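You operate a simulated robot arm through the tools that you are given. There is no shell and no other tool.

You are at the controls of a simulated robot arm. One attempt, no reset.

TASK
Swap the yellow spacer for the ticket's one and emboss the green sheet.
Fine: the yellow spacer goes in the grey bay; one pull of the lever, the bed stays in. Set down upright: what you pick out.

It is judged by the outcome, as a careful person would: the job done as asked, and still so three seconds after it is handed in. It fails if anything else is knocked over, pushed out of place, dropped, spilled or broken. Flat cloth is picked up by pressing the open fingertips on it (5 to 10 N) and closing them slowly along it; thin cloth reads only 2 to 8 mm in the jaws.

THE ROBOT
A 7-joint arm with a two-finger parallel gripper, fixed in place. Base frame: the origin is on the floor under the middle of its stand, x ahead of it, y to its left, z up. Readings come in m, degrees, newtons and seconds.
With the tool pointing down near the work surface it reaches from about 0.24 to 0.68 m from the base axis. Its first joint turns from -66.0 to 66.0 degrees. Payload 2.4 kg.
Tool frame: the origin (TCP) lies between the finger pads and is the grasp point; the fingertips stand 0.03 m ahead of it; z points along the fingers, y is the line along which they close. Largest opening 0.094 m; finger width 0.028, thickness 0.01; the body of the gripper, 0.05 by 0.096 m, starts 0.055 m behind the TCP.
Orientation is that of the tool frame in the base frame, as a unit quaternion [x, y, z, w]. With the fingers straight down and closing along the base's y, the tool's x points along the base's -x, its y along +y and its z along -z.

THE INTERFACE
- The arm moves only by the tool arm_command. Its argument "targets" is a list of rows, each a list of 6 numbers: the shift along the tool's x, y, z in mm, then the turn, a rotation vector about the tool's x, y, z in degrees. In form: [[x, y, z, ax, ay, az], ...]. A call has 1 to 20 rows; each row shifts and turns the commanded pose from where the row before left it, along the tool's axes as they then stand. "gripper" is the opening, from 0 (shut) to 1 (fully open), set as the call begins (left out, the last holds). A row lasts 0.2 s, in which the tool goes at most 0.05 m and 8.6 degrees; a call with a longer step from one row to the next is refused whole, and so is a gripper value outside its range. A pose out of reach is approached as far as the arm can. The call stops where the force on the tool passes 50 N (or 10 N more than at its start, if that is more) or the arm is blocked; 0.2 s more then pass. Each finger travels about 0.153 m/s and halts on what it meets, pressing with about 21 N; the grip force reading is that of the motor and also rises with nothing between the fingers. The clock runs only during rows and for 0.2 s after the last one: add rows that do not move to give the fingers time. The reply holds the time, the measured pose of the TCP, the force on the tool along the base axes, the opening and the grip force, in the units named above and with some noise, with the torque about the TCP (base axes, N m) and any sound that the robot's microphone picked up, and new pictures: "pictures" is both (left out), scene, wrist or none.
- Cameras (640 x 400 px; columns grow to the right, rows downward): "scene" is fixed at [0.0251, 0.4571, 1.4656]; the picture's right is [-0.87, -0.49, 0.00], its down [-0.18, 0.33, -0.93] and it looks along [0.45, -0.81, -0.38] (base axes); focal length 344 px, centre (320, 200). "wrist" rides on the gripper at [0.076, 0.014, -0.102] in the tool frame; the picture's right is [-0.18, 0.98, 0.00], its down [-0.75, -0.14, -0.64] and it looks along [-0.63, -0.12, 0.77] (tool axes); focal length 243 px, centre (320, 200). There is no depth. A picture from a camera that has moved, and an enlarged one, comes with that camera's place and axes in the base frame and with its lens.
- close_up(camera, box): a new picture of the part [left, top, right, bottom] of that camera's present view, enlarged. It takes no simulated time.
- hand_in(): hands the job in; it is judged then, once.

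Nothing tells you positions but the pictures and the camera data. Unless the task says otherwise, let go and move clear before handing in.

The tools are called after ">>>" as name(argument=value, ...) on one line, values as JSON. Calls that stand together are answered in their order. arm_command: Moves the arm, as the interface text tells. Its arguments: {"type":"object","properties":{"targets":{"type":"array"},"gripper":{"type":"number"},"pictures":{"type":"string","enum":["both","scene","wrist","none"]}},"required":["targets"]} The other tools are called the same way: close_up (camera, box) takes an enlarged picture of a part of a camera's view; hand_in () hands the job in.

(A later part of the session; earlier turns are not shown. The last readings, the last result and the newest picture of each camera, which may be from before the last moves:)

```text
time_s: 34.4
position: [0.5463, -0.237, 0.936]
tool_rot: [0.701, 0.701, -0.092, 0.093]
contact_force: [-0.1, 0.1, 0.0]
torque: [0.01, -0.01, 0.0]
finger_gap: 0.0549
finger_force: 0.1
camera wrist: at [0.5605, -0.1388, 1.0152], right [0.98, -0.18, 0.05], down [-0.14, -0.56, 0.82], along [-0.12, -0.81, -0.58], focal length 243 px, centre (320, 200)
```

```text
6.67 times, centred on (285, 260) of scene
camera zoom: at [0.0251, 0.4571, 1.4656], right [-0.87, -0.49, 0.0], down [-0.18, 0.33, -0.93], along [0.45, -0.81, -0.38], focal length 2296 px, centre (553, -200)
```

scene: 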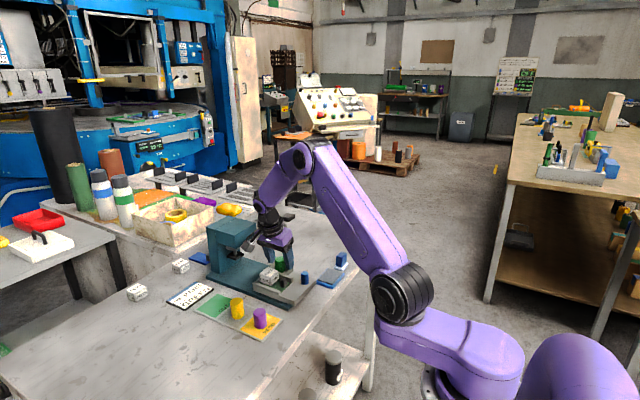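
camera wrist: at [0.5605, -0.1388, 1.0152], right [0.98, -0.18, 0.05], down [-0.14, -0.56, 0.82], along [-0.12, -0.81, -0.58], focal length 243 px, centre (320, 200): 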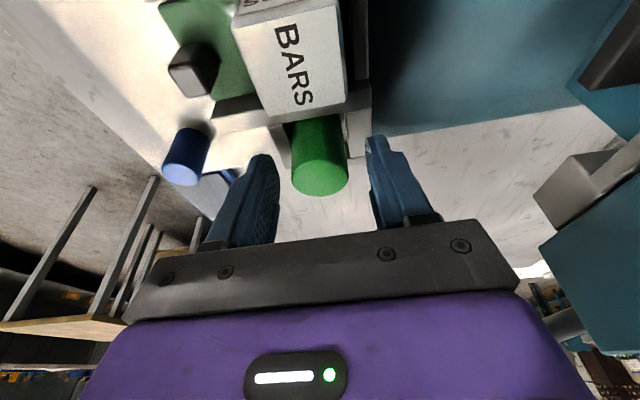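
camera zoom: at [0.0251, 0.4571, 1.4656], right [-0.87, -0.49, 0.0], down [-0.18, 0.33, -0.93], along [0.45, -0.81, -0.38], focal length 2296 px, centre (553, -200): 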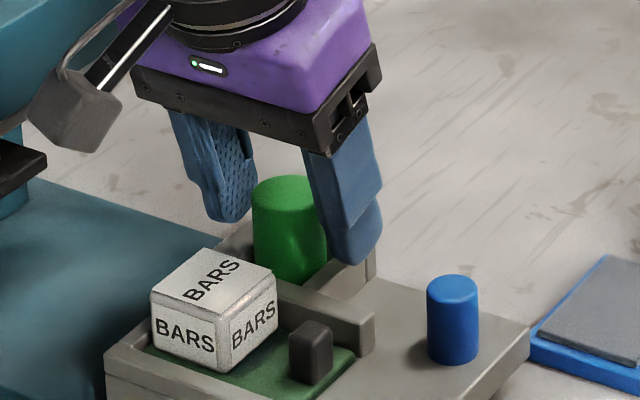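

The green spacer stands upright in the pocket. Next I'll lift clear, close the fingers, and move back in front of the blue bed knob at (0.465, -0.237).

>>> arm_command(targets=[[-2.6, 0, -9.7, 0, 0, 0], [-5.2, 0, -19.3, 0, 0, 0], [-5.2, 0, -19.3, 0, 0, 0], [-5.2, 0, -19.3, 0, 0, 0], [0, -20, 0, 0, 0, 0], [0, -40, 0, 0, 0, 0], [0, -40, 0, 0, 0, 0], [0, -16, 0, 0, 0, 0], [0, 0, 0, 0, 0, 0]], gripper=0.585)

>>> close_up(camera="wrist", box=[240, 20, 560, 220])

>>> close_up(camera="scene", box=[195, 200, 335, 305])

```text
time_s: 36.4
position: [0.4289, -0.2375, 1.0038]
tool_rot: [0.701, 0.701, -0.093, 0.092]
contact_force: [-0.1, 0.0, -0.9]
torque: [-0.01, 0.01, 0.01]
finger_gap: 0.0551
finger_force: 0.1
camera wrist: at [0.444, -0.1392, 1.0845], right [0.98, -0.18, 0.05], down [-0.14, -0.56, 0.82], along [-0.12, -0.81, -0.58], focal length 243 px, centre (320, 200)
```

scene: 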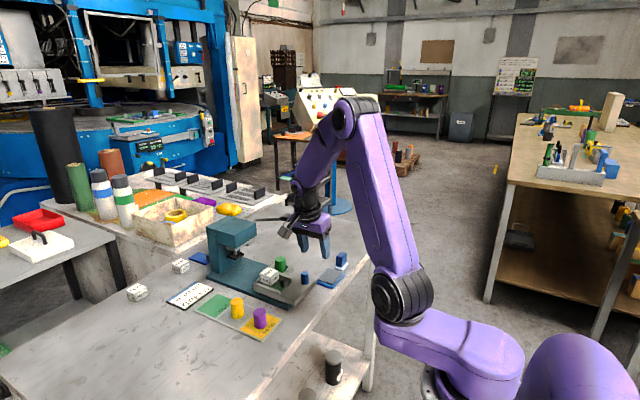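
wrist: 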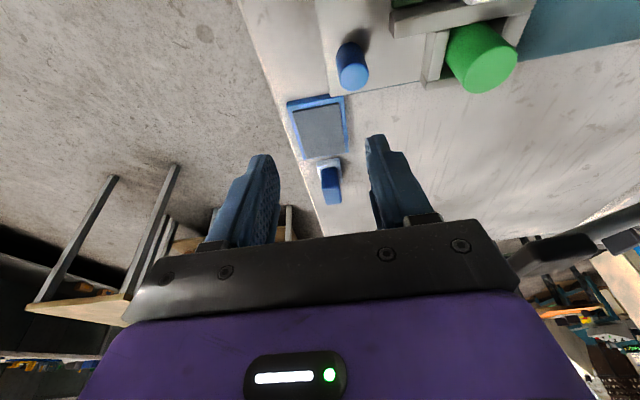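

```text
2.00 times, centred on (400, 120) of wrist
camera zoom: at [0.444, -0.1392, 1.0845], right [0.98, -0.18, 0.05], down [-0.14, -0.56, 0.82], along [-0.12, -0.81, -0.58], focal length 485 px, centre (160, 360)
```

zoom: 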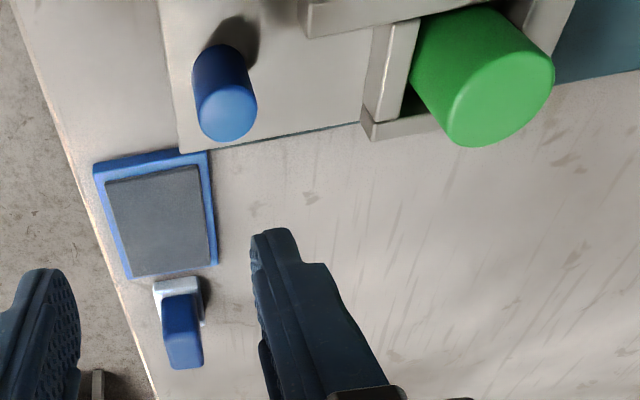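

```text
3.81 times, centred on (265, 252) of scene
camera zoom: at [0.0251, 0.4571, 1.4656], right [-0.87, -0.49, 0.0], down [-0.18, 0.33, -0.93], along [0.45, -0.81, -0.38], focal length 1312 px, centre (530, 0)
```

zoom: 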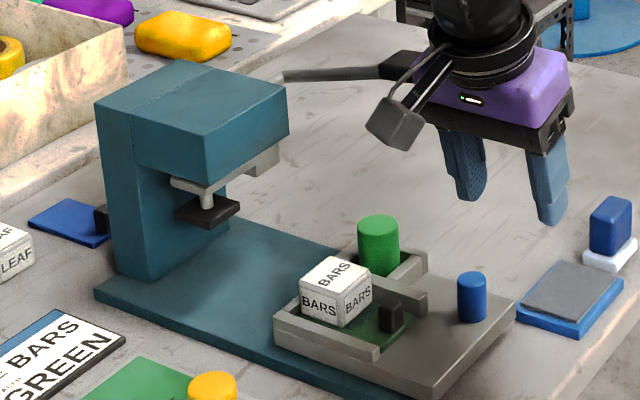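

The knob is at about (0.462, -0.238). With the fingers closed, I'll lower just in front of it (on its -x side), with the tips about 7 mm above the bed surface.

>>> arm_command(targets=[[0, 0, 0, 0, 0, 0], [7, -1, 21.7, 0, 0, 0], [7, 0, 21.7, 0, 0, 0], [7, 0, 21.7, 0, 0, 0], [6.9, 0, 21.6, 0, 0, 0], [0, 0, 0, 0, 0, 0]], gripper=0)

>>> close_up(camera="wrist", box=[240, 40, 480, 220])

>>> close_up(camera="scene", box=[255, 240, 345, 305])

```text
time_s: 37.8
position: [0.4289, -0.2336, 0.9149]
tool_rot: [0.701, 0.701, -0.091, 0.092]
contact_force: [0.8, -0.2, -0.8]
torque: [-0.01, 0.0, -0.01]
finger_gap: 0.0
finger_force: 20.9
camera wrist: at [0.4433, -0.1348, 0.9939], right [0.98, -0.18, 0.05], down [-0.14, -0.56, 0.82], along [-0.12, -0.81, -0.58], focal length 243 px, centre (320, 200)
```

scene: 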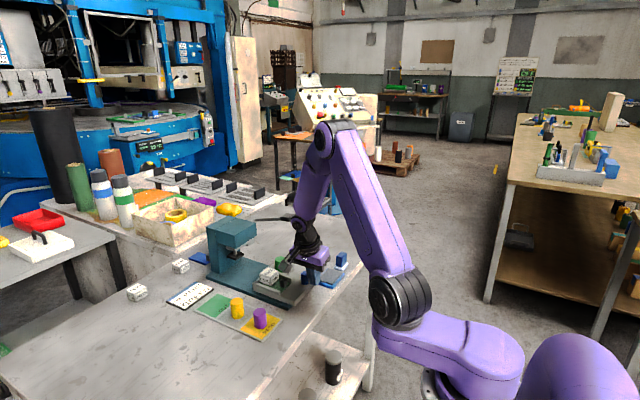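
wrist: 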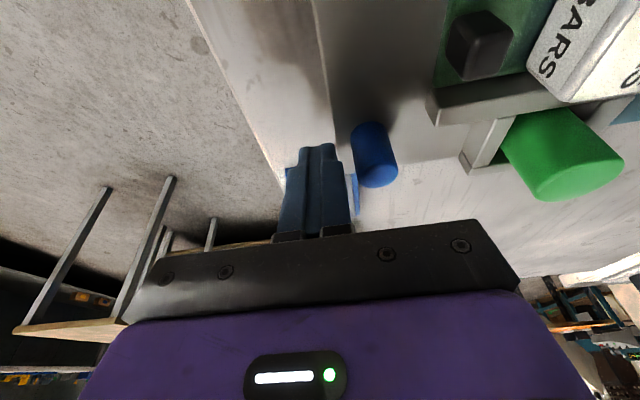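

```text
2.22 times, centred on (360, 130) of wrist
camera zoom: at [0.4433, -0.1348, 0.9939], right [0.98, -0.18, 0.05], down [-0.14, -0.56, 0.82], along [-0.12, -0.81, -0.58], focal length 539 px, centre (231, 356)
```

zoom: 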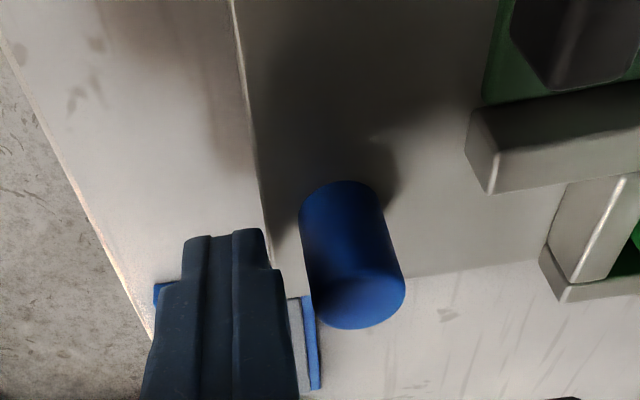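

```text
6.15 times, centred on (300, 272) of scene
camera zoom: at [0.0251, 0.4571, 1.4656], right [-0.87, -0.49, 0.0], down [-0.18, 0.33, -0.93], along [0.45, -0.81, -0.38], focal length 2120 px, centre (443, -246)
```

zoom: 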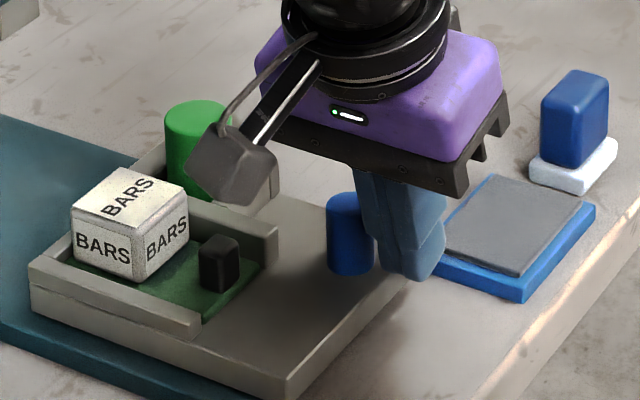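

The closed fingers are about 1 cm in front of the knob. I'll start pushing slowly in +x and check that the bed slides with everything staying upright.

>>> arm_command(targets=[[0, 4, 0, 0, 0, 0], [0, 4, 0, 0, 0, 0], [0, 4, 0, 0, 0, 0], [0, 4, 0, 0, 0, 0], [0, 4, 0, 0, 0, 0], [0, 4, 0, 0, 0, 0], [0, 4, 0, 0, 0, 0]], gripper=0)

>>> close_up(camera="scene", box=[225, 225, 345, 305])

```text
time_s: 39.4
position: [0.457, -0.234, 0.9141]
tool_rot: [0.701, 0.701, -0.092, 0.093]
contact_force: [-0.4, -1.7, 5.2]
torque: [0.06, -0.08, -0.04]
finger_gap: 0.0
finger_force: 21.0
camera wrist: at [0.4717, -0.1348, 0.9943], right [0.98, -0.18, 0.05], down [-0.14, -0.56, 0.82], along [-0.12, -0.81, -0.58], focal length 243 px, centre (320, 200)
```

scene: 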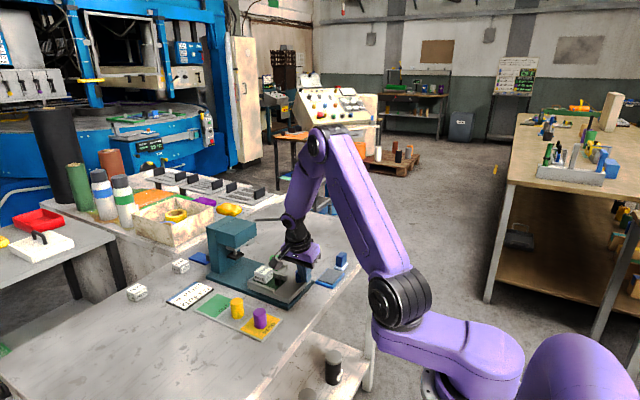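
wrist: 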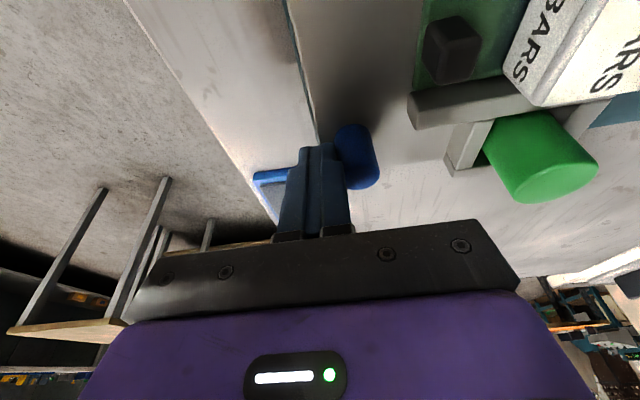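

```text
5.00 times, centred on (285, 265) of scene
camera zoom: at [0.025, 0.4571, 1.4656], right [-0.87, -0.49, 0.0], down [-0.18, 0.33, -0.93], along [0.45, -0.81, -0.38], focal length 1722 px, centre (495, -125)
```

zoom: 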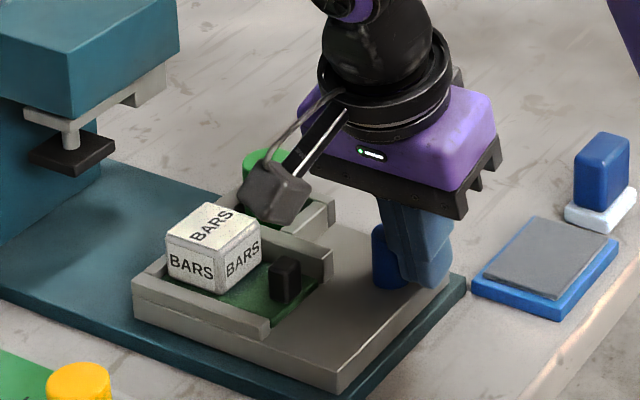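

The bed is sliding in with the die and spacer steady. I'll continue pushing, raising the tips by 2 mm because of a small vertical force.

>>> arm_command(targets=[[-0.5, 3, -1.9, 0, 0, 0], [0, 5, 0, 0, 0, 0], [0, 6, 0, 0, 0, 0], [0, 6, 0, 0, 0, 0], [0, 6, 0, 0, 0, 0], [0, 6, 0, 0, 0, 0], [0, 6, 0, 0, 0, 0], [0, 6, 0, 0, 0, 0], [0, 6, 0, 0, 0, 0], [0, 5, 0, 0, 0, 0], [0, 3, 0, 0, 0, 0]], gripper=0)

>>> close_up(camera="scene", box=[195, 205, 325, 305])

>>> close_up(camera="wrist", box=[300, 0, 640, 240])

```text
time_s: 41.8
position: [0.5158, -0.2339, 0.9166]
tool_rot: [0.701, 0.701, -0.093, 0.093]
contact_force: [0.6, -0.5, 0.8]
torque: [0.02, 0.01, -0.02]
finger_gap: 0.0
finger_force: 21.0
camera wrist: at [0.5297, -0.1349, 0.9963], right [0.98, -0.18, 0.05], down [-0.14, -0.56, 0.82], along [-0.12, -0.81, -0.58], focal length 243 px, centre (320, 200)
```

scene: 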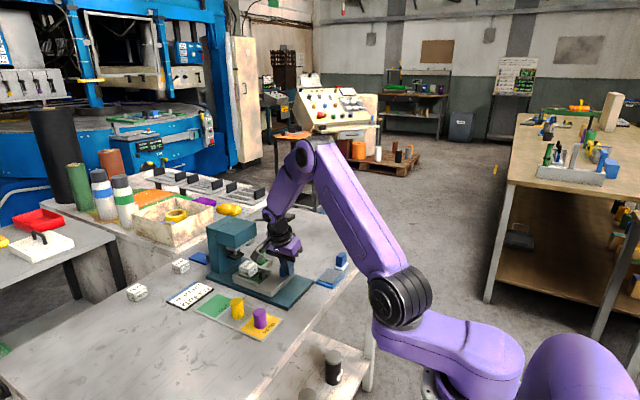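
wrist: 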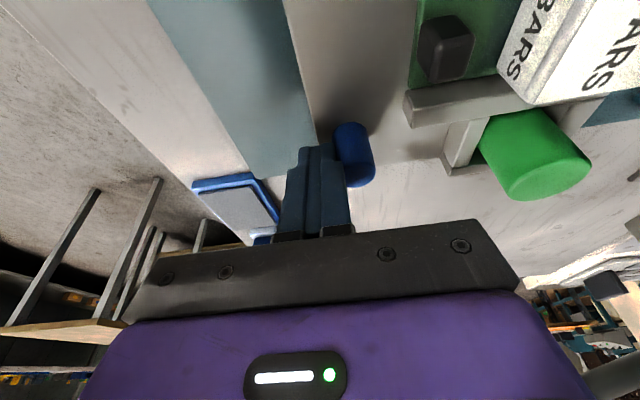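

```text
4.00 times, centred on (260, 255) of scene
camera zoom: at [0.0251, 0.4571, 1.4656], right [-0.87, -0.49, 0.0], down [-0.18, 0.33, -0.93], along [0.45, -0.81, -0.38], focal length 1378 px, centre (560, -20)
```

zoom: 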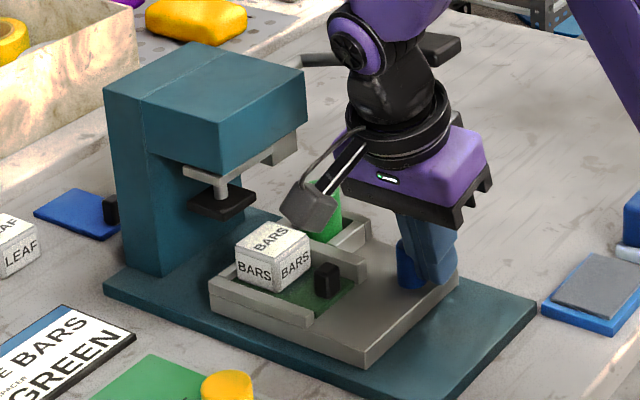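

```text
1.67 times, centred on (470, 120) of wrist
camera zoom: at [0.5297, -0.1349, 0.9963], right [0.98, -0.18, 0.05], down [-0.14, -0.56, 0.82], along [-0.12, -0.81, -0.58], focal length 404 px, centre (70, 333)
```

zoom: 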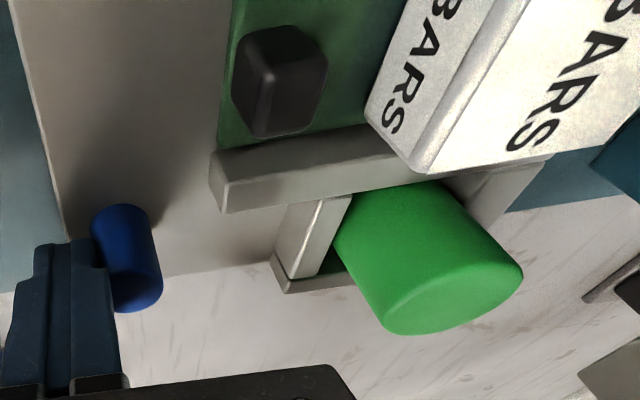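

About 73 mm in so far, with everything steady. I'll continue another 30 mm and then check clearances.

>>> arm_command(targets=[[0, 3, 0, 0, 0, 0], [0, 5, 0, 0, 0, 0], [0, 5, 0, 0, 0, 0], [0, 5, 0, 0, 0, 0], [0, 5, 0, 0, 0, 0], [0, 4, 0, 0, 0, 0], [0, 3, 0, 0, 0, 0]], gripper=0)

>>> close_up(camera="scene", box=[200, 210, 310, 295])

>>> close_up(camera="wrist", box=[300, 0, 640, 240])

```text
time_s: 43.4
position: [0.5455, -0.2327, 0.916]
tool_rot: [0.701, 0.701, -0.093, 0.091]
contact_force: [-1.3, 1.3, 0.7]
torque: [-0.01, -0.02, -0.03]
finger_gap: 0.0
finger_force: 21.1
camera wrist: at [0.5598, -0.1344, 0.9963], right [0.98, -0.18, 0.05], down [-0.14, -0.56, 0.82], along [-0.12, -0.81, -0.58], focal length 243 px, centre (320, 200)
```

scene: 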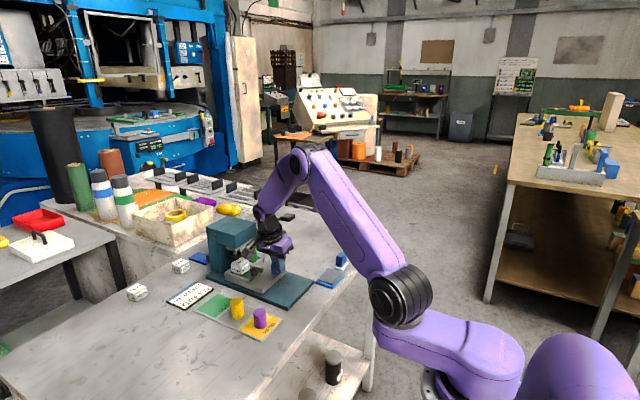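
wrist: 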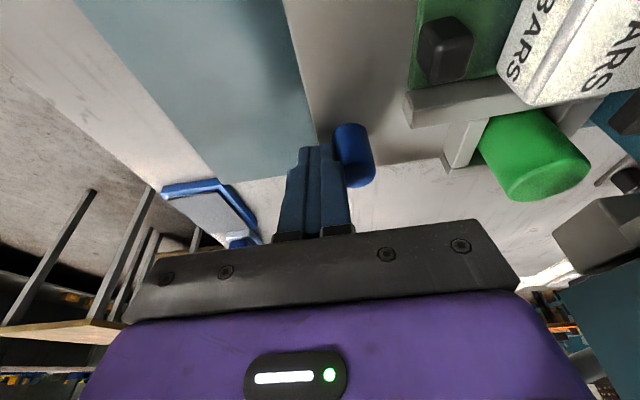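

```text
4.71 times, centred on (255, 252) of scene
camera zoom: at [0.0251, 0.4571, 1.4656], right [-0.87, -0.49, 0.0], down [-0.18, 0.33, -0.93], along [0.45, -0.81, -0.38], focal length 1621 px, centre (626, -47)
```

zoom: 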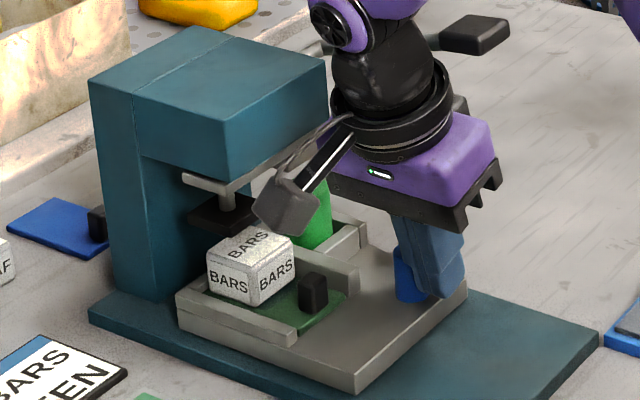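

```text
1.67 times, centred on (470, 120) of wrist
camera zoom: at [0.5598, -0.1344, 0.9963], right [0.98, -0.18, 0.05], down [-0.14, -0.56, 0.82], along [-0.12, -0.81, -0.58], focal length 404 px, centre (70, 333)
```

zoom: 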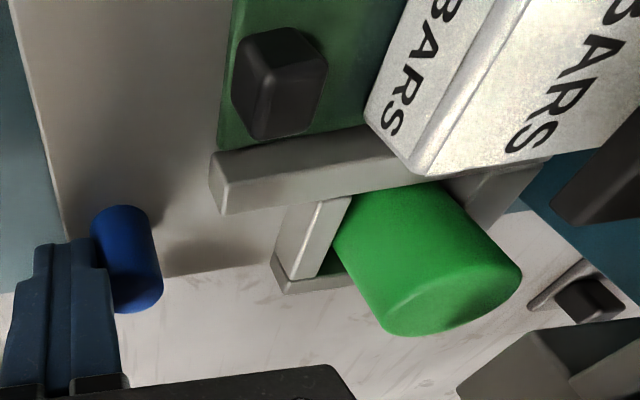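

There's still clearance to the press head (its front is at x ≈ 0.645). I'll push the last stretch slowly and watch for the end stop.

>>> arm_command(targets=[[0, 3, 0, 0, 0, 0], [0, 3, 0, 0, 0, 0], [0, 3, 0, 0, 0, 0], [0, 3, 0, 0, 0, 0]], gripper=0)

>>> close_up(camera="scene", box=[200, 210, 310, 295])

```text
time_s: 44.4
position: [0.5574, -0.2337, 0.9154]
tool_rot: [0.702, 0.7, -0.094, 0.093]
contact_force: [-0.7, 0.5, 0.4]
torque: [0.03, -0.01, 0.01]
finger_gap: 0.0
finger_force: 20.2
camera wrist: at [0.5717, -0.1347, 0.9963], right [0.98, -0.18, 0.05], down [-0.14, -0.56, 0.82], along [-0.12, -0.81, -0.58], focal length 243 px, centre (320, 200)
```

scene: 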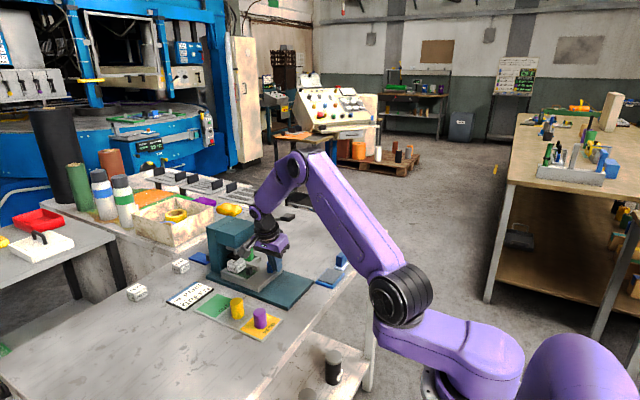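
wrist: 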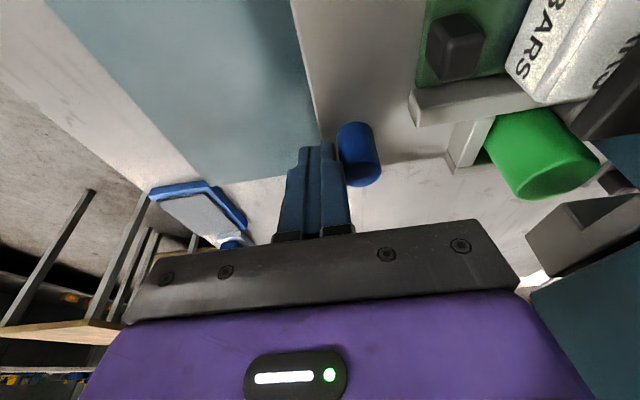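

```text
4.71 times, centred on (255, 252) of scene
camera zoom: at [0.0251, 0.4571, 1.4656], right [-0.87, -0.49, 0.0], down [-0.18, 0.33, -0.93], along [0.45, -0.81, -0.38], focal length 1621 px, centre (626, -47)
```

zoom: 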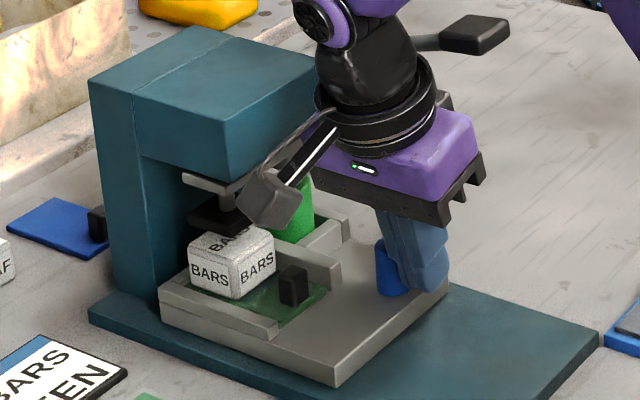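

>>> arm_command(targets=[[0, 3, 0, 0, 0, 0], [0, 2, 0, 0, 0, 0], [0, 2, 0, 0, 0, 0], [0, 0, 0, 0, 0, 0]], gripper=0)

>>> close_up(camera="scene", box=[200, 210, 310, 295])

>>> close_up(camera="wrist", box=[300, 0, 640, 240])

```text
time_s: 45.4
position: [0.5601, -0.2339, 0.9159]
tool_rot: [0.702, 0.7, -0.095, 0.088]
contact_force: [-27.9, 7.7, 13.0]
torque: [0.02, 0.06, 0.04]
finger_gap: 0.0
finger_force: 21.5
camera wrist: at [0.5762, -0.1349, 0.996], right [0.98, -0.18, 0.04], down [-0.14, -0.56, 0.82], along [-0.13, -0.81, -0.58], focal length 243 px, centre (320, 200)
```

scene: 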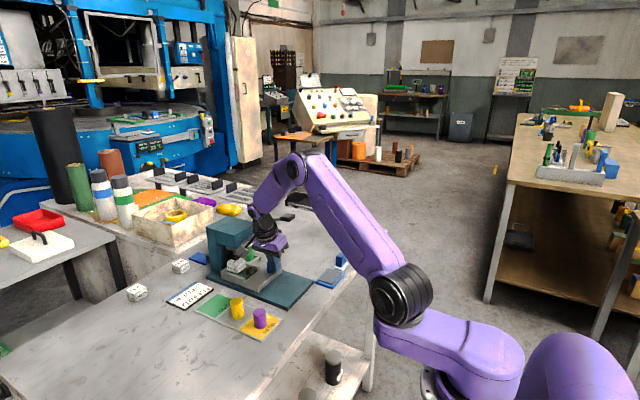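
wrist: 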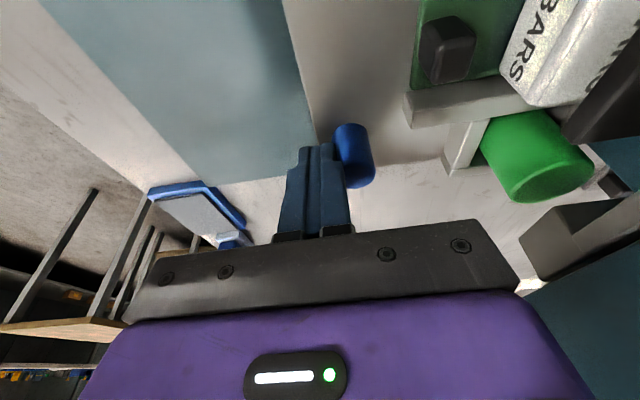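

```text
4.71 times, centred on (255, 252) of scene
camera zoom: at [0.0241, 0.4574, 1.4655], right [-0.87, -0.49, 0.0], down [-0.18, 0.33, -0.93], along [0.45, -0.81, -0.38], focal length 1621 px, centre (626, -47)
```

zoom: 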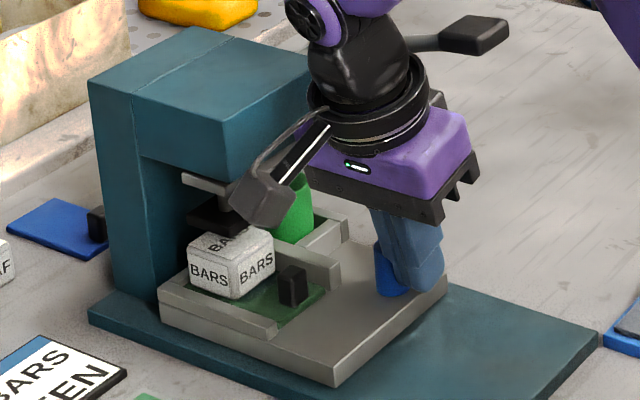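

```text
1.67 times, centred on (470, 120) of wrist
camera zoom: at [0.5762, -0.1349, 0.996], right [0.98, -0.18, 0.04], down [-0.14, -0.56, 0.82], along [-0.13, -0.81, -0.58], focal length 404 px, centre (70, 333)
```

zoom: 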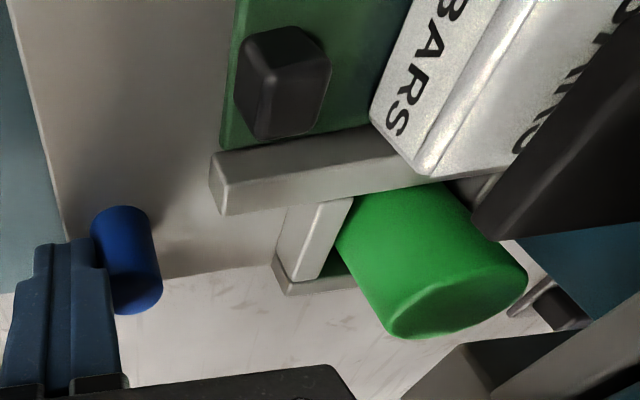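

The force reads -28 N in x and the bed didn't move further, so it's against its end stop with the die under the ram. I'll back off and check that the bed stays in.

>>> arm_command(targets=[[0, -5, 0, 0, 0, 0], [0, -10, 0, 0, 0, 0], [0, -20, 0, 0, 0, 0], [0, -20, 0, 0, 0, 0], [0, 0, 0, 0, 0, 0]], gripper=0)

>>> close_up(camera="scene", box=[200, 210, 310, 295])

>>> close_up(camera="wrist", box=[340, 0, 640, 240])

```text
time_s: 46.6
position: [0.5092, -0.2327, 0.9168]
tool_rot: [0.701, 0.701, -0.092, 0.092]
contact_force: [-0.5, 0.5, 0.3]
torque: [0.0, 0.03, 0.01]
finger_gap: 0.0001
finger_force: 21.1
camera wrist: at [0.5236, -0.1344, 0.996], right [0.98, -0.18, 0.05], down [-0.14, -0.56, 0.82], along [-0.12, -0.81, -0.58], focal length 243 px, centre (320, 200)
```

scene: 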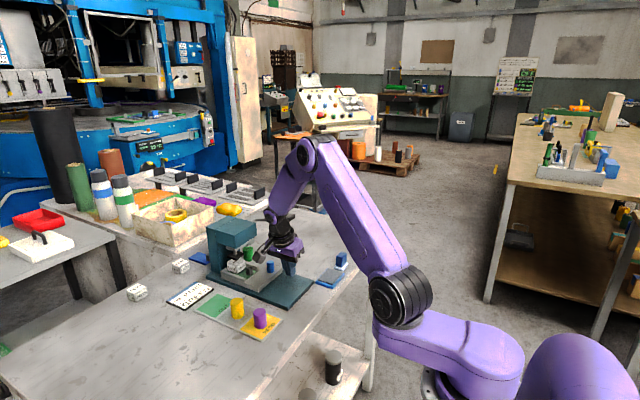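
wrist: 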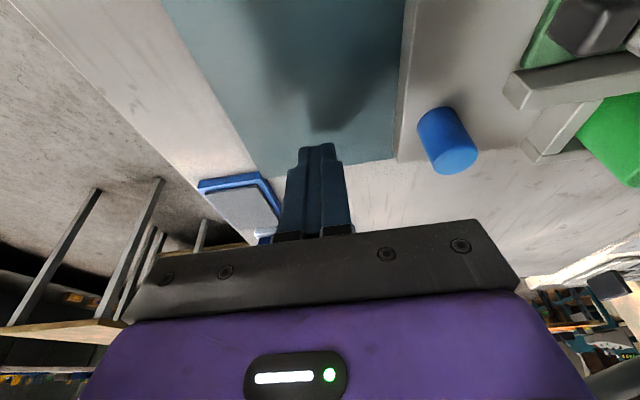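

```text
4.71 times, centred on (255, 252) of scene
camera zoom: at [0.0251, 0.4571, 1.4656], right [-0.87, -0.49, 0.0], down [-0.18, 0.33, -0.93], along [0.45, -0.81, -0.38], focal length 1621 px, centre (626, -47)
```

zoom: 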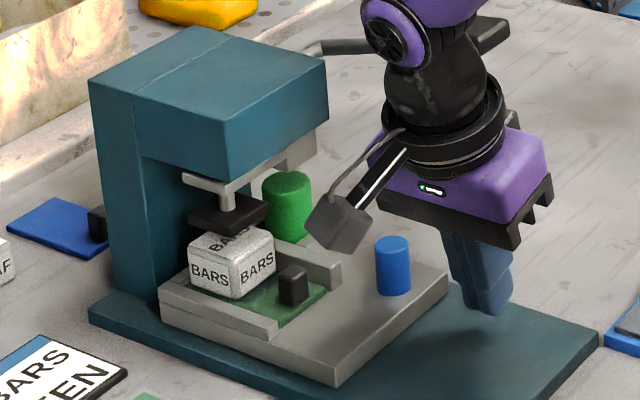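

```text
1.67 times, centred on (490, 120) of wrist
camera zoom: at [0.5236, -0.1344, 0.996], right [0.98, -0.18, 0.05], down [-0.14, -0.56, 0.82], along [-0.12, -0.81, -0.58], focal length 404 px, centre (37, 333)
```

zoom: 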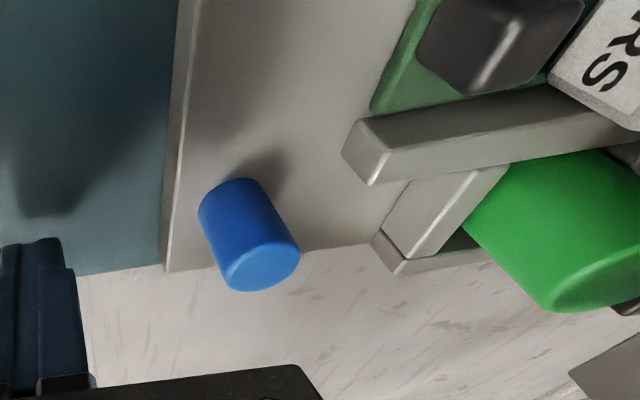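

The bed stays in, with the die under the platen and the green spacer under the stop block. Now I'll rise clear, bring the tool upright and turn it back for the lever.

>>> arm_command(targets=[[-10.4, 0, -38.6, 0, 0, 0], [-10.4, 0, -38.6, 0, 0, 0], [-10.4, 0, -38.6, 0, 0, 0], [-10.4, 0, -38.6, 0, 0, 0], [-10.4, 0, -38.6, 0, 0, 0], [0, 0, 0, 0, 7.5, 0], [0, 0, 0, 0, 7.5, 0], [0, 0, 0, 0, 0, -8.2], [0, 0, 0, 0, 0, -8.2], [0, 0, 0, 0, 0, -8.2], [0, 0, 0, 0, 0, -8.2], [0, 0, 0, 0, 0, -8.2], [0, 0, 0, 0, 0, -8.2], [0, 0, 0, 0, 0, -8.2], [0, 0, 0, 0, 0, -8.2], [0, 0, 0, 0, 0, -8.2], [0, 0, 0, 0, 0, -8.1], [0, 0, 0, 0, 0, -8.1], [0, 0, 0, 0, 0, 0]], gripper=0)

>>> close_up(camera="wrist", box=[180, 60, 460, 240])

>>> close_up(camera="scene", box=[195, 190, 325, 290])

```text
time_s: 50.6
position: [0.5098, -0.2337, 1.116]
tool_rot: [-0.001, 1.0, 0.0, -0.001]
contact_force: [0.5, 1.4, -0.3]
torque: [0.0, -0.07, 0.0]
finger_gap: 0.0001
finger_force: 21.6
camera wrist: at [0.4334, -0.2208, 1.2192], right [0.18, 0.98, 0.0], down [0.75, -0.14, 0.64], along [0.63, -0.12, -0.77], focal length 243 px, centre (320, 200)
```

scene: 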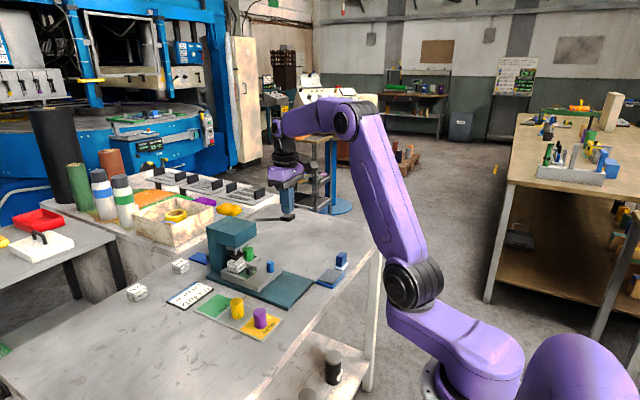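
wrist: 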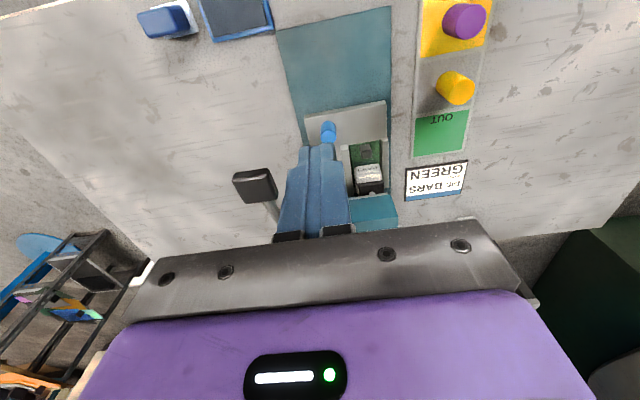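

```text
2.22 times, centred on (320, 150) of wrist
camera zoom: at [0.4334, -0.2208, 1.2192], right [0.18, 0.98, 0.0], down [0.75, -0.14, 0.64], along [0.63, -0.12, -0.77], focal length 539 px, centre (320, 311)
```

zoom: 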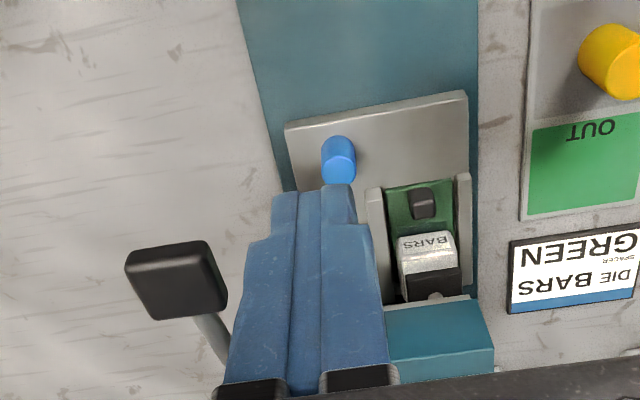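

```text
4.00 times, centred on (260, 240) of scene
camera zoom: at [0.0251, 0.4571, 1.4656], right [-0.87, -0.49, 0.0], down [-0.18, 0.33, -0.93], along [0.45, -0.81, -0.38], focal length 1378 px, centre (560, 40)
```

zoom: 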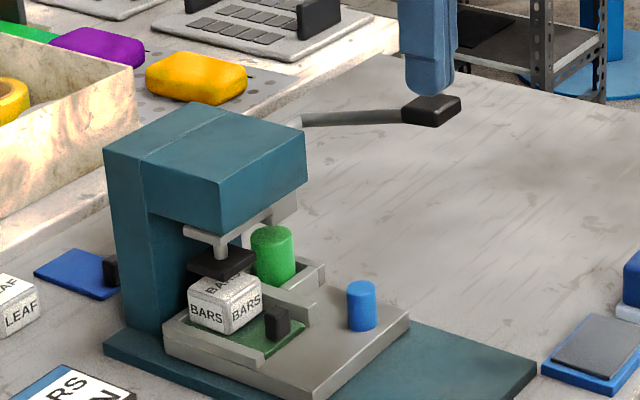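

The lever knob's top is at about (0.562, -0.307, 1.037). I'll move the closed fingertips to just above it.

>>> arm_command(targets=[[-17.3, -24.3, 10, 0, 0, 0], [-17.3, -24.3, 10, 0, 0, 0], [-17.4, -24.4, 10, 0, 0, 0], [0, 0, 0, 0, 0, 0]], gripper=0)

>>> close_up(camera="wrist", box=[220, 100, 440, 240])

>>> close_up(camera="scene", box=[245, 180, 335, 250])

```text
time_s: 51.6
position: [0.5613, -0.3079, 1.0873]
tool_rot: [0.0, 1.0, 0.0, 0.0]
contact_force: [-0.4, 1.0, 0.3]
torque: [-0.03, 0.0, -0.01]
finger_gap: 0.0
finger_force: 21.3
camera wrist: at [0.4864, -0.2946, 1.1902], right [0.18, 0.98, 0.0], down [0.75, -0.14, 0.64], along [0.63, -0.12, -0.77], focal length 243 px, centre (320, 200)
```

scene: 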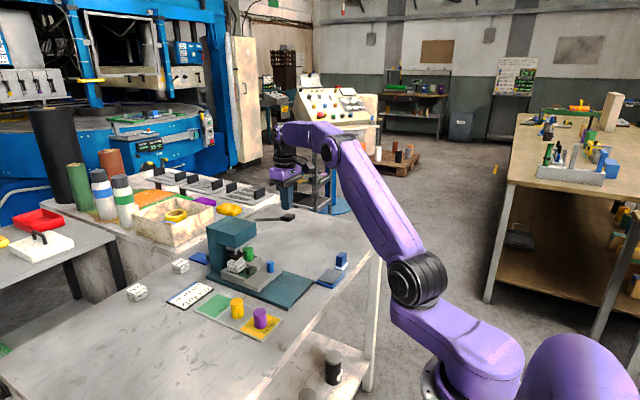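
wrist: 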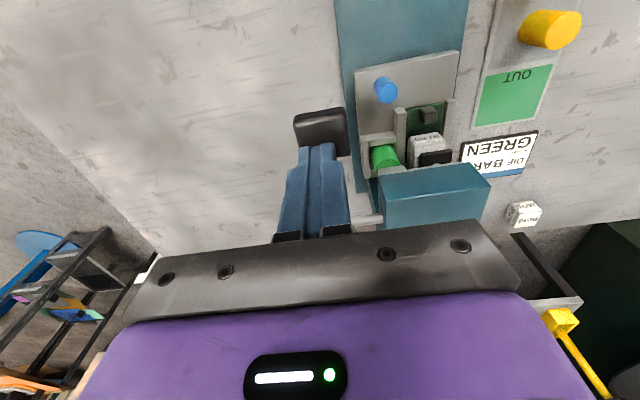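

```text
2.86 times, centred on (330, 170) of wrist
camera zoom: at [0.4864, -0.2946, 1.1902], right [0.18, 0.98, 0.0], down [0.75, -0.14, 0.64], along [0.63, -0.12, -0.77], focal length 693 px, centre (291, 286)
```

zoom: 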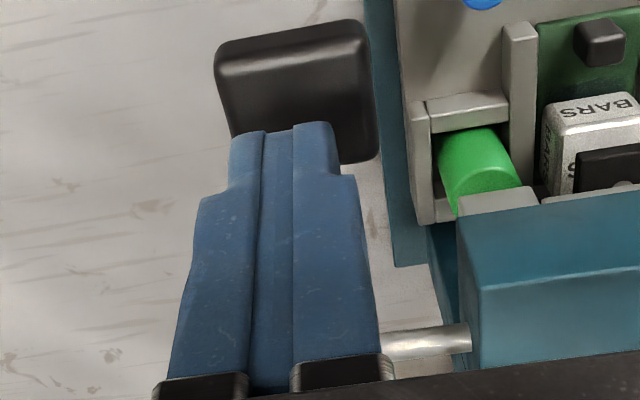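

```text
5.71 times, centred on (290, 215) of scene
camera zoom: at [0.0251, 0.4571, 1.4656], right [-0.87, -0.49, 0.0], down [-0.18, 0.33, -0.93], along [0.45, -0.81, -0.38], focal length 1968 px, centre (491, 114)
```

zoom: 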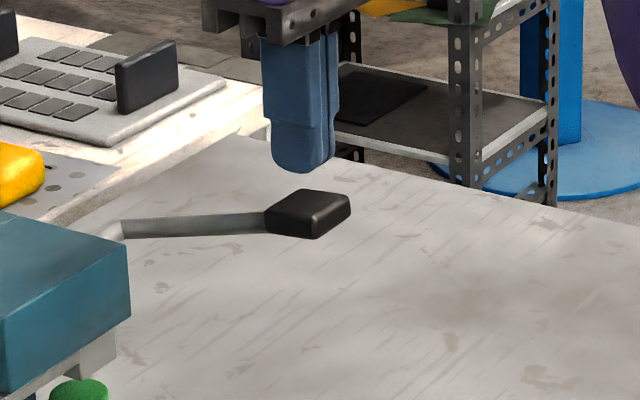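

The fingertips are centred over the knob, about 20 mm above it. I'll shift 2 mm in +y and press down until contact and slightly beyond.

>>> arm_command(targets=[[0, 2, 6, 0, 0, 0], [0, 0, 6, 0, 0, 0], [0, 0, 5, 0, 0, 0], [0, 0, 4, 0, 0, 0], [0, 0, 4, 0, 0, 0], [0, 0, 4, 0, 0, 0], [0.5, 0, 4, 0, 0, 0]], gripper=0)

>>> close_up(camera="scene", box=[205, 190, 325, 280])

>>> close_up(camera="wrist", box=[220, 60, 460, 240])

```text
time_s: 53.2
position: [0.5607, -0.3071, 1.053]
tool_rot: [0.001, 1.0, 0.0, 0.0]
contact_force: [-1.8, -0.6, 2.0]
torque: [0.01, 0.01, 0.0]
finger_gap: 0.0
finger_force: 21.4
camera wrist: at [0.4847, -0.2922, 1.156], right [0.18, 0.98, 0.0], down [0.75, -0.14, 0.64], along [0.63, -0.12, -0.77], focal length 243 px, centre (320, 200)
```

scene: 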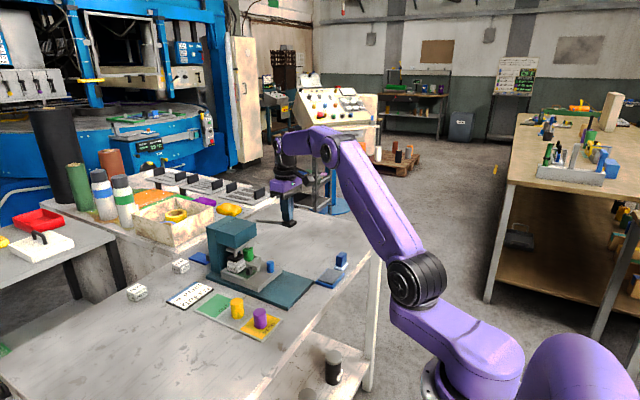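
wrist: 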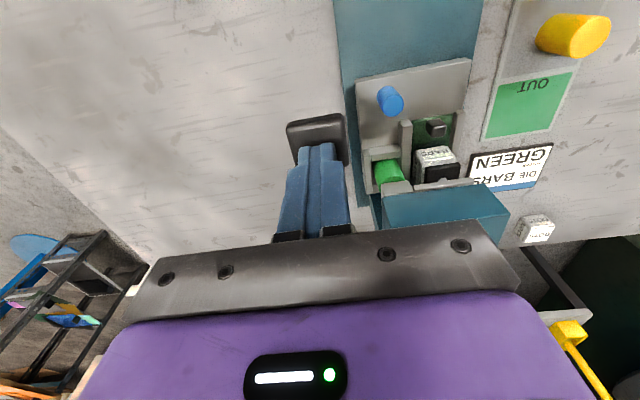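

```text
4.44 times, centred on (265, 235) of scene
camera zoom: at [0.025, 0.4571, 1.4655], right [-0.87, -0.49, 0.0], down [-0.18, 0.33, -0.93], along [0.45, -0.81, -0.38], focal length 1531 px, centre (564, 44)
```

zoom: 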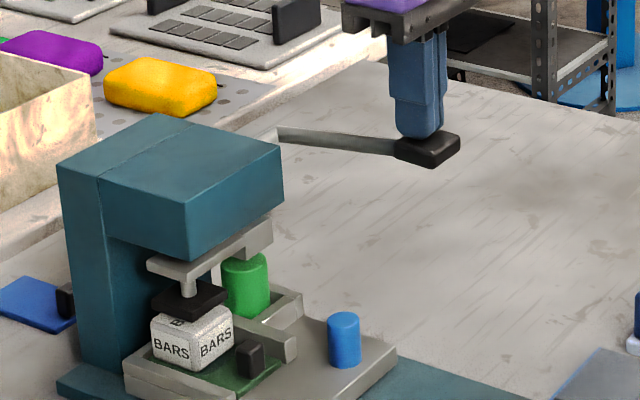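

```text
2.22 times, centred on (340, 150) of wrist
camera zoom: at [0.4847, -0.2922, 1.156], right [0.18, 0.98, 0.0], down [0.75, -0.14, 0.64], along [0.63, -0.12, -0.77], focal length 539 px, centre (276, 311)
```

zoom: 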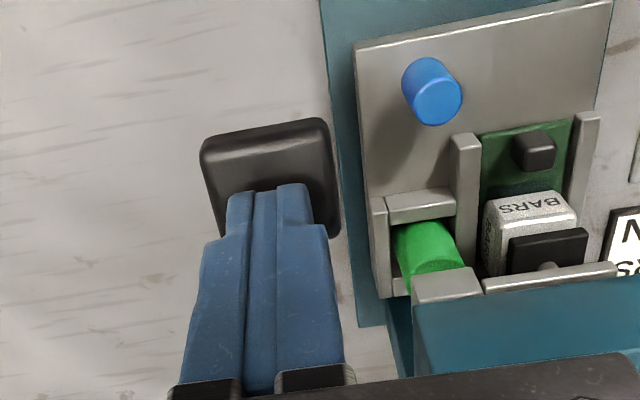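

The lever is moving smoothly at low force and the ram is descending toward the die. I'll continue the same pull along the arc.

>>> arm_command(targets=[[0.4, 0, 4, 0, 0, 0], [0.4, 0, 4, 0, 0, 0], [0.3, 0, 4, 0, 0, 0], [0.2, 0, 4, 0, 0, 0], [0, 0, 4, 0, 0, 0], [0, 0, 4, 0, 0, 0]], gripper=0)

>>> close_up(camera="scene", box=[205, 190, 325, 280])

>>> close_up(camera="wrist", box=[220, 60, 460, 240])

```text
time_s: 54.6
position: [0.56, -0.3047, 1.0299]
tool_rot: [0.001, 1.0, 0.001, 0.001]
contact_force: [-1.4, -0.8, 3.8]
torque: [-0.02, 0.01, -0.03]
finger_gap: 0.0
finger_force: 21.0
camera wrist: at [0.4834, -0.2916, 1.1324], right [0.18, 0.98, 0.0], down [0.75, -0.14, 0.64], along [0.63, -0.12, -0.77], focal length 243 px, centre (320, 200)
```

scene: 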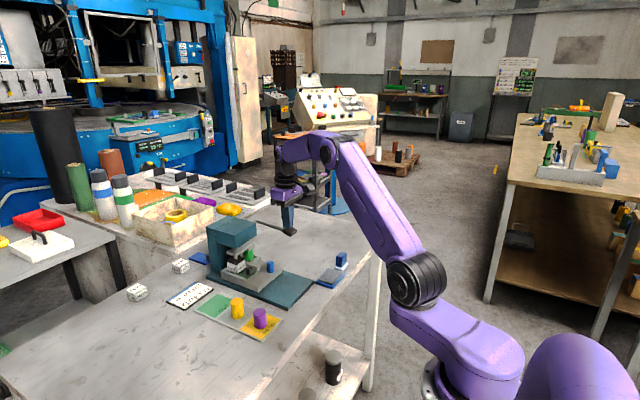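
wrist: 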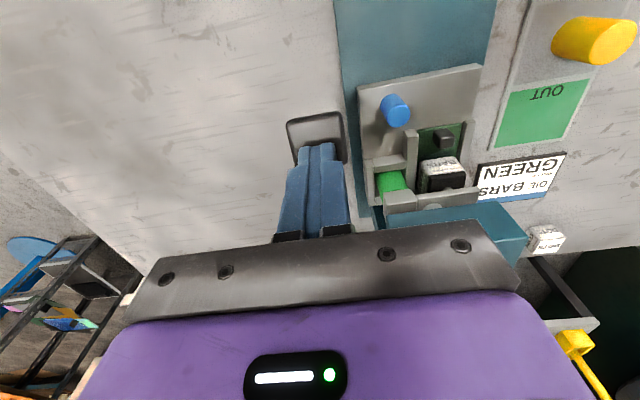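

```text
4.44 times, centred on (265, 235) of scene
camera zoom: at [0.025, 0.4571, 1.4656], right [-0.87, -0.49, 0.0], down [-0.18, 0.33, -0.93], along [0.45, -0.81, -0.38], focal length 1531 px, centre (564, 44)
```

zoom: 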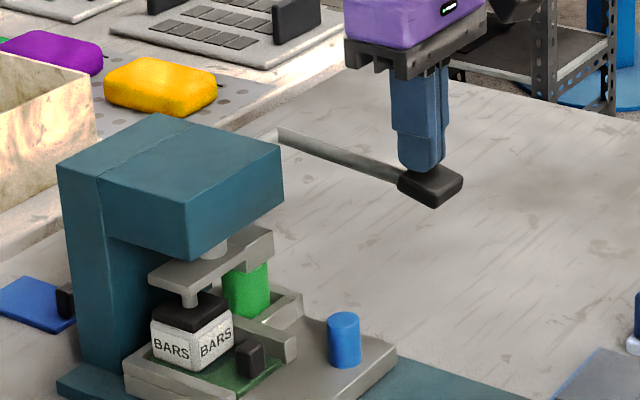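

```text
2.22 times, centred on (340, 150) of wrist
camera zoom: at [0.4834, -0.2916, 1.1324], right [0.18, 0.98, 0.0], down [0.75, -0.14, 0.64], along [0.63, -0.12, -0.77], focal length 539 px, centre (276, 311)
```

zoom: 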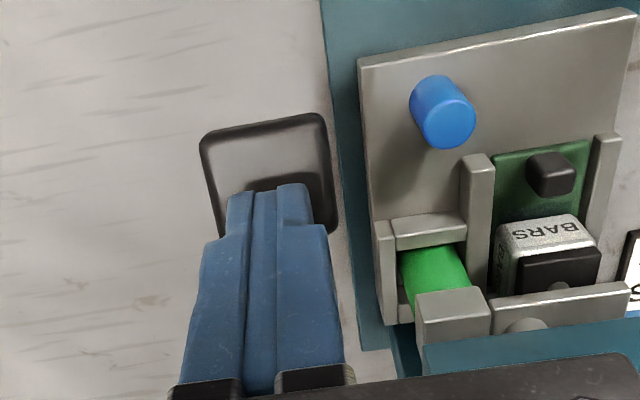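

The platen has reached the die. I'll keep pulling, watching for the firm stop when the block meets the spacer.

>>> arm_command(targets=[[0, 0, 4, 0, 0, 0], [-0.2, 0, 4, 0, 0, 0], [-0.4, 0, 4, 0, 0, 0], [-0.5, 0, 4, 0, 0, 0]], gripper=0)

>>> close_up(camera="scene", box=[205, 190, 325, 280])

>>> close_up(camera="wrist", box=[220, 60, 460, 240])

```text
time_s: 55.3
position: [0.5603, -0.305, 1.0285]
tool_rot: [-0.001, 1.0, -0.001, 0.003]
contact_force: [-9.0, 4.5, 18.9]
torque: [0.16, 0.13, 0.07]
finger_gap: 0.0
finger_force: 21.4
stopped in row 3: the force on the tool passed its limit at 55 N (the readings are from after the stop); the commanded pose is now the measured one
camera wrist: at [0.4831, -0.2914, 1.1302], right [0.18, 0.98, 0.0], down [0.75, -0.14, 0.65], along [0.64, -0.12, -0.76], focal length 243 px, centre (320, 200)
```

scene: 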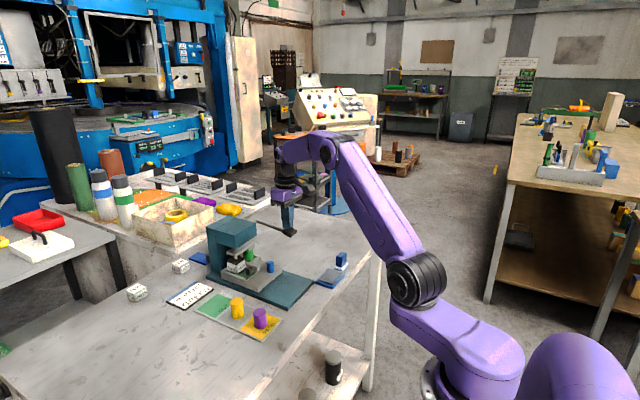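
wrist: 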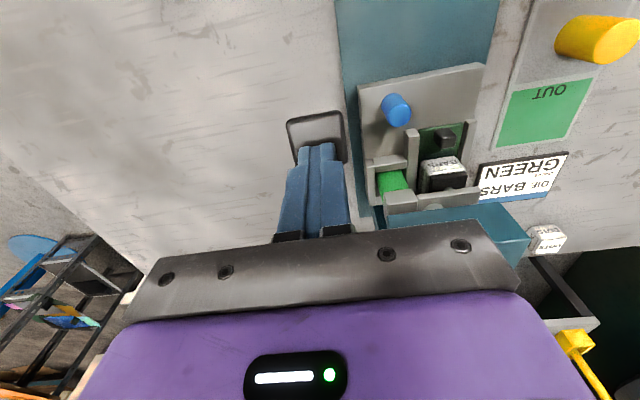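

```text
4.44 times, centred on (265, 235) of scene
camera zoom: at [0.0245, 0.4574, 1.4654], right [-0.87, -0.49, 0.0], down [-0.18, 0.33, -0.93], along [0.45, -0.81, -0.38], focal length 1531 px, centre (564, 44)
```

zoom: 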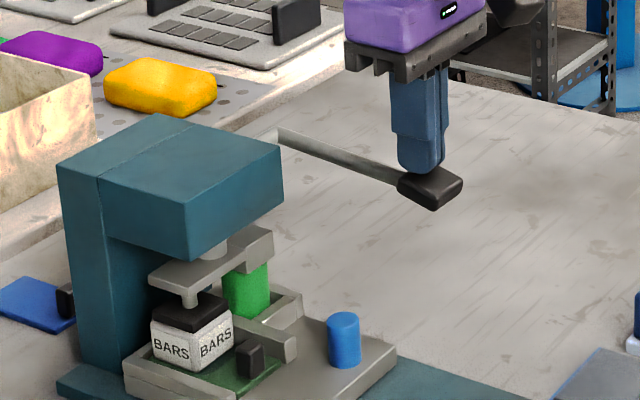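

```text
2.22 times, centred on (340, 150) of wrist
camera zoom: at [0.4831, -0.2914, 1.1302], right [0.18, 0.98, 0.0], down [0.75, -0.14, 0.65], along [0.64, -0.12, -0.76], focal length 539 px, centre (276, 311)
```

zoom: 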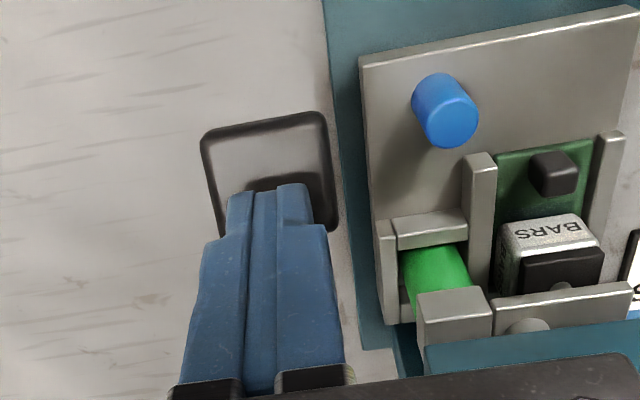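

The tool reached a firm stop at 55 N with the ram down about 13 mm. I'll look closely to see whether the block is seated on the green spacer.

>>> close_up(camera="scene", box=[228, 235, 288, 280])

>>> close_up(camera="wrist", box=[355, 110, 495, 220])

```text
8.89 times, centred on (258, 258) of scene
camera zoom: at [0.0245, 0.4574, 1.4654], right [-0.87, -0.49, 0.0], down [-0.18, 0.33, -0.93], along [0.45, -0.81, -0.38], focal length 3062 px, centre (871, -311)
```

zoom: 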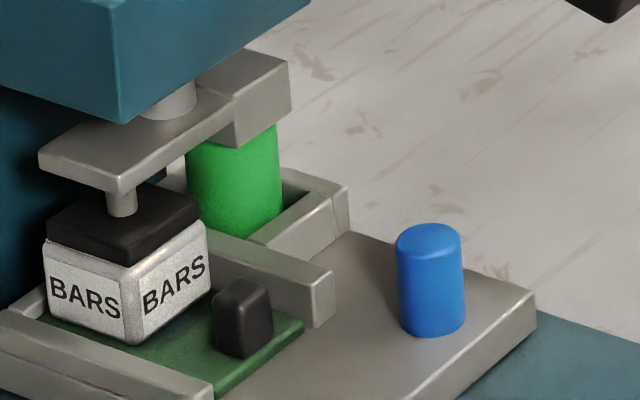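

```text
3.64 times, centred on (425, 165) of wrist
camera zoom: at [0.4831, -0.2914, 1.1302], right [0.18, 0.98, 0.0], down [0.75, -0.14, 0.65], along [0.64, -0.12, -0.76], focal length 882 px, centre (-62, 327)
```

zoom: 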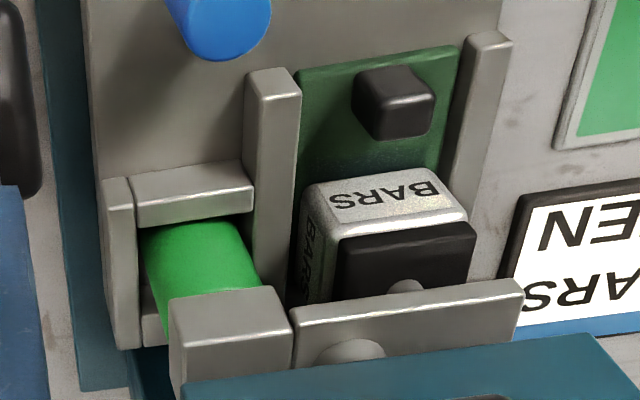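

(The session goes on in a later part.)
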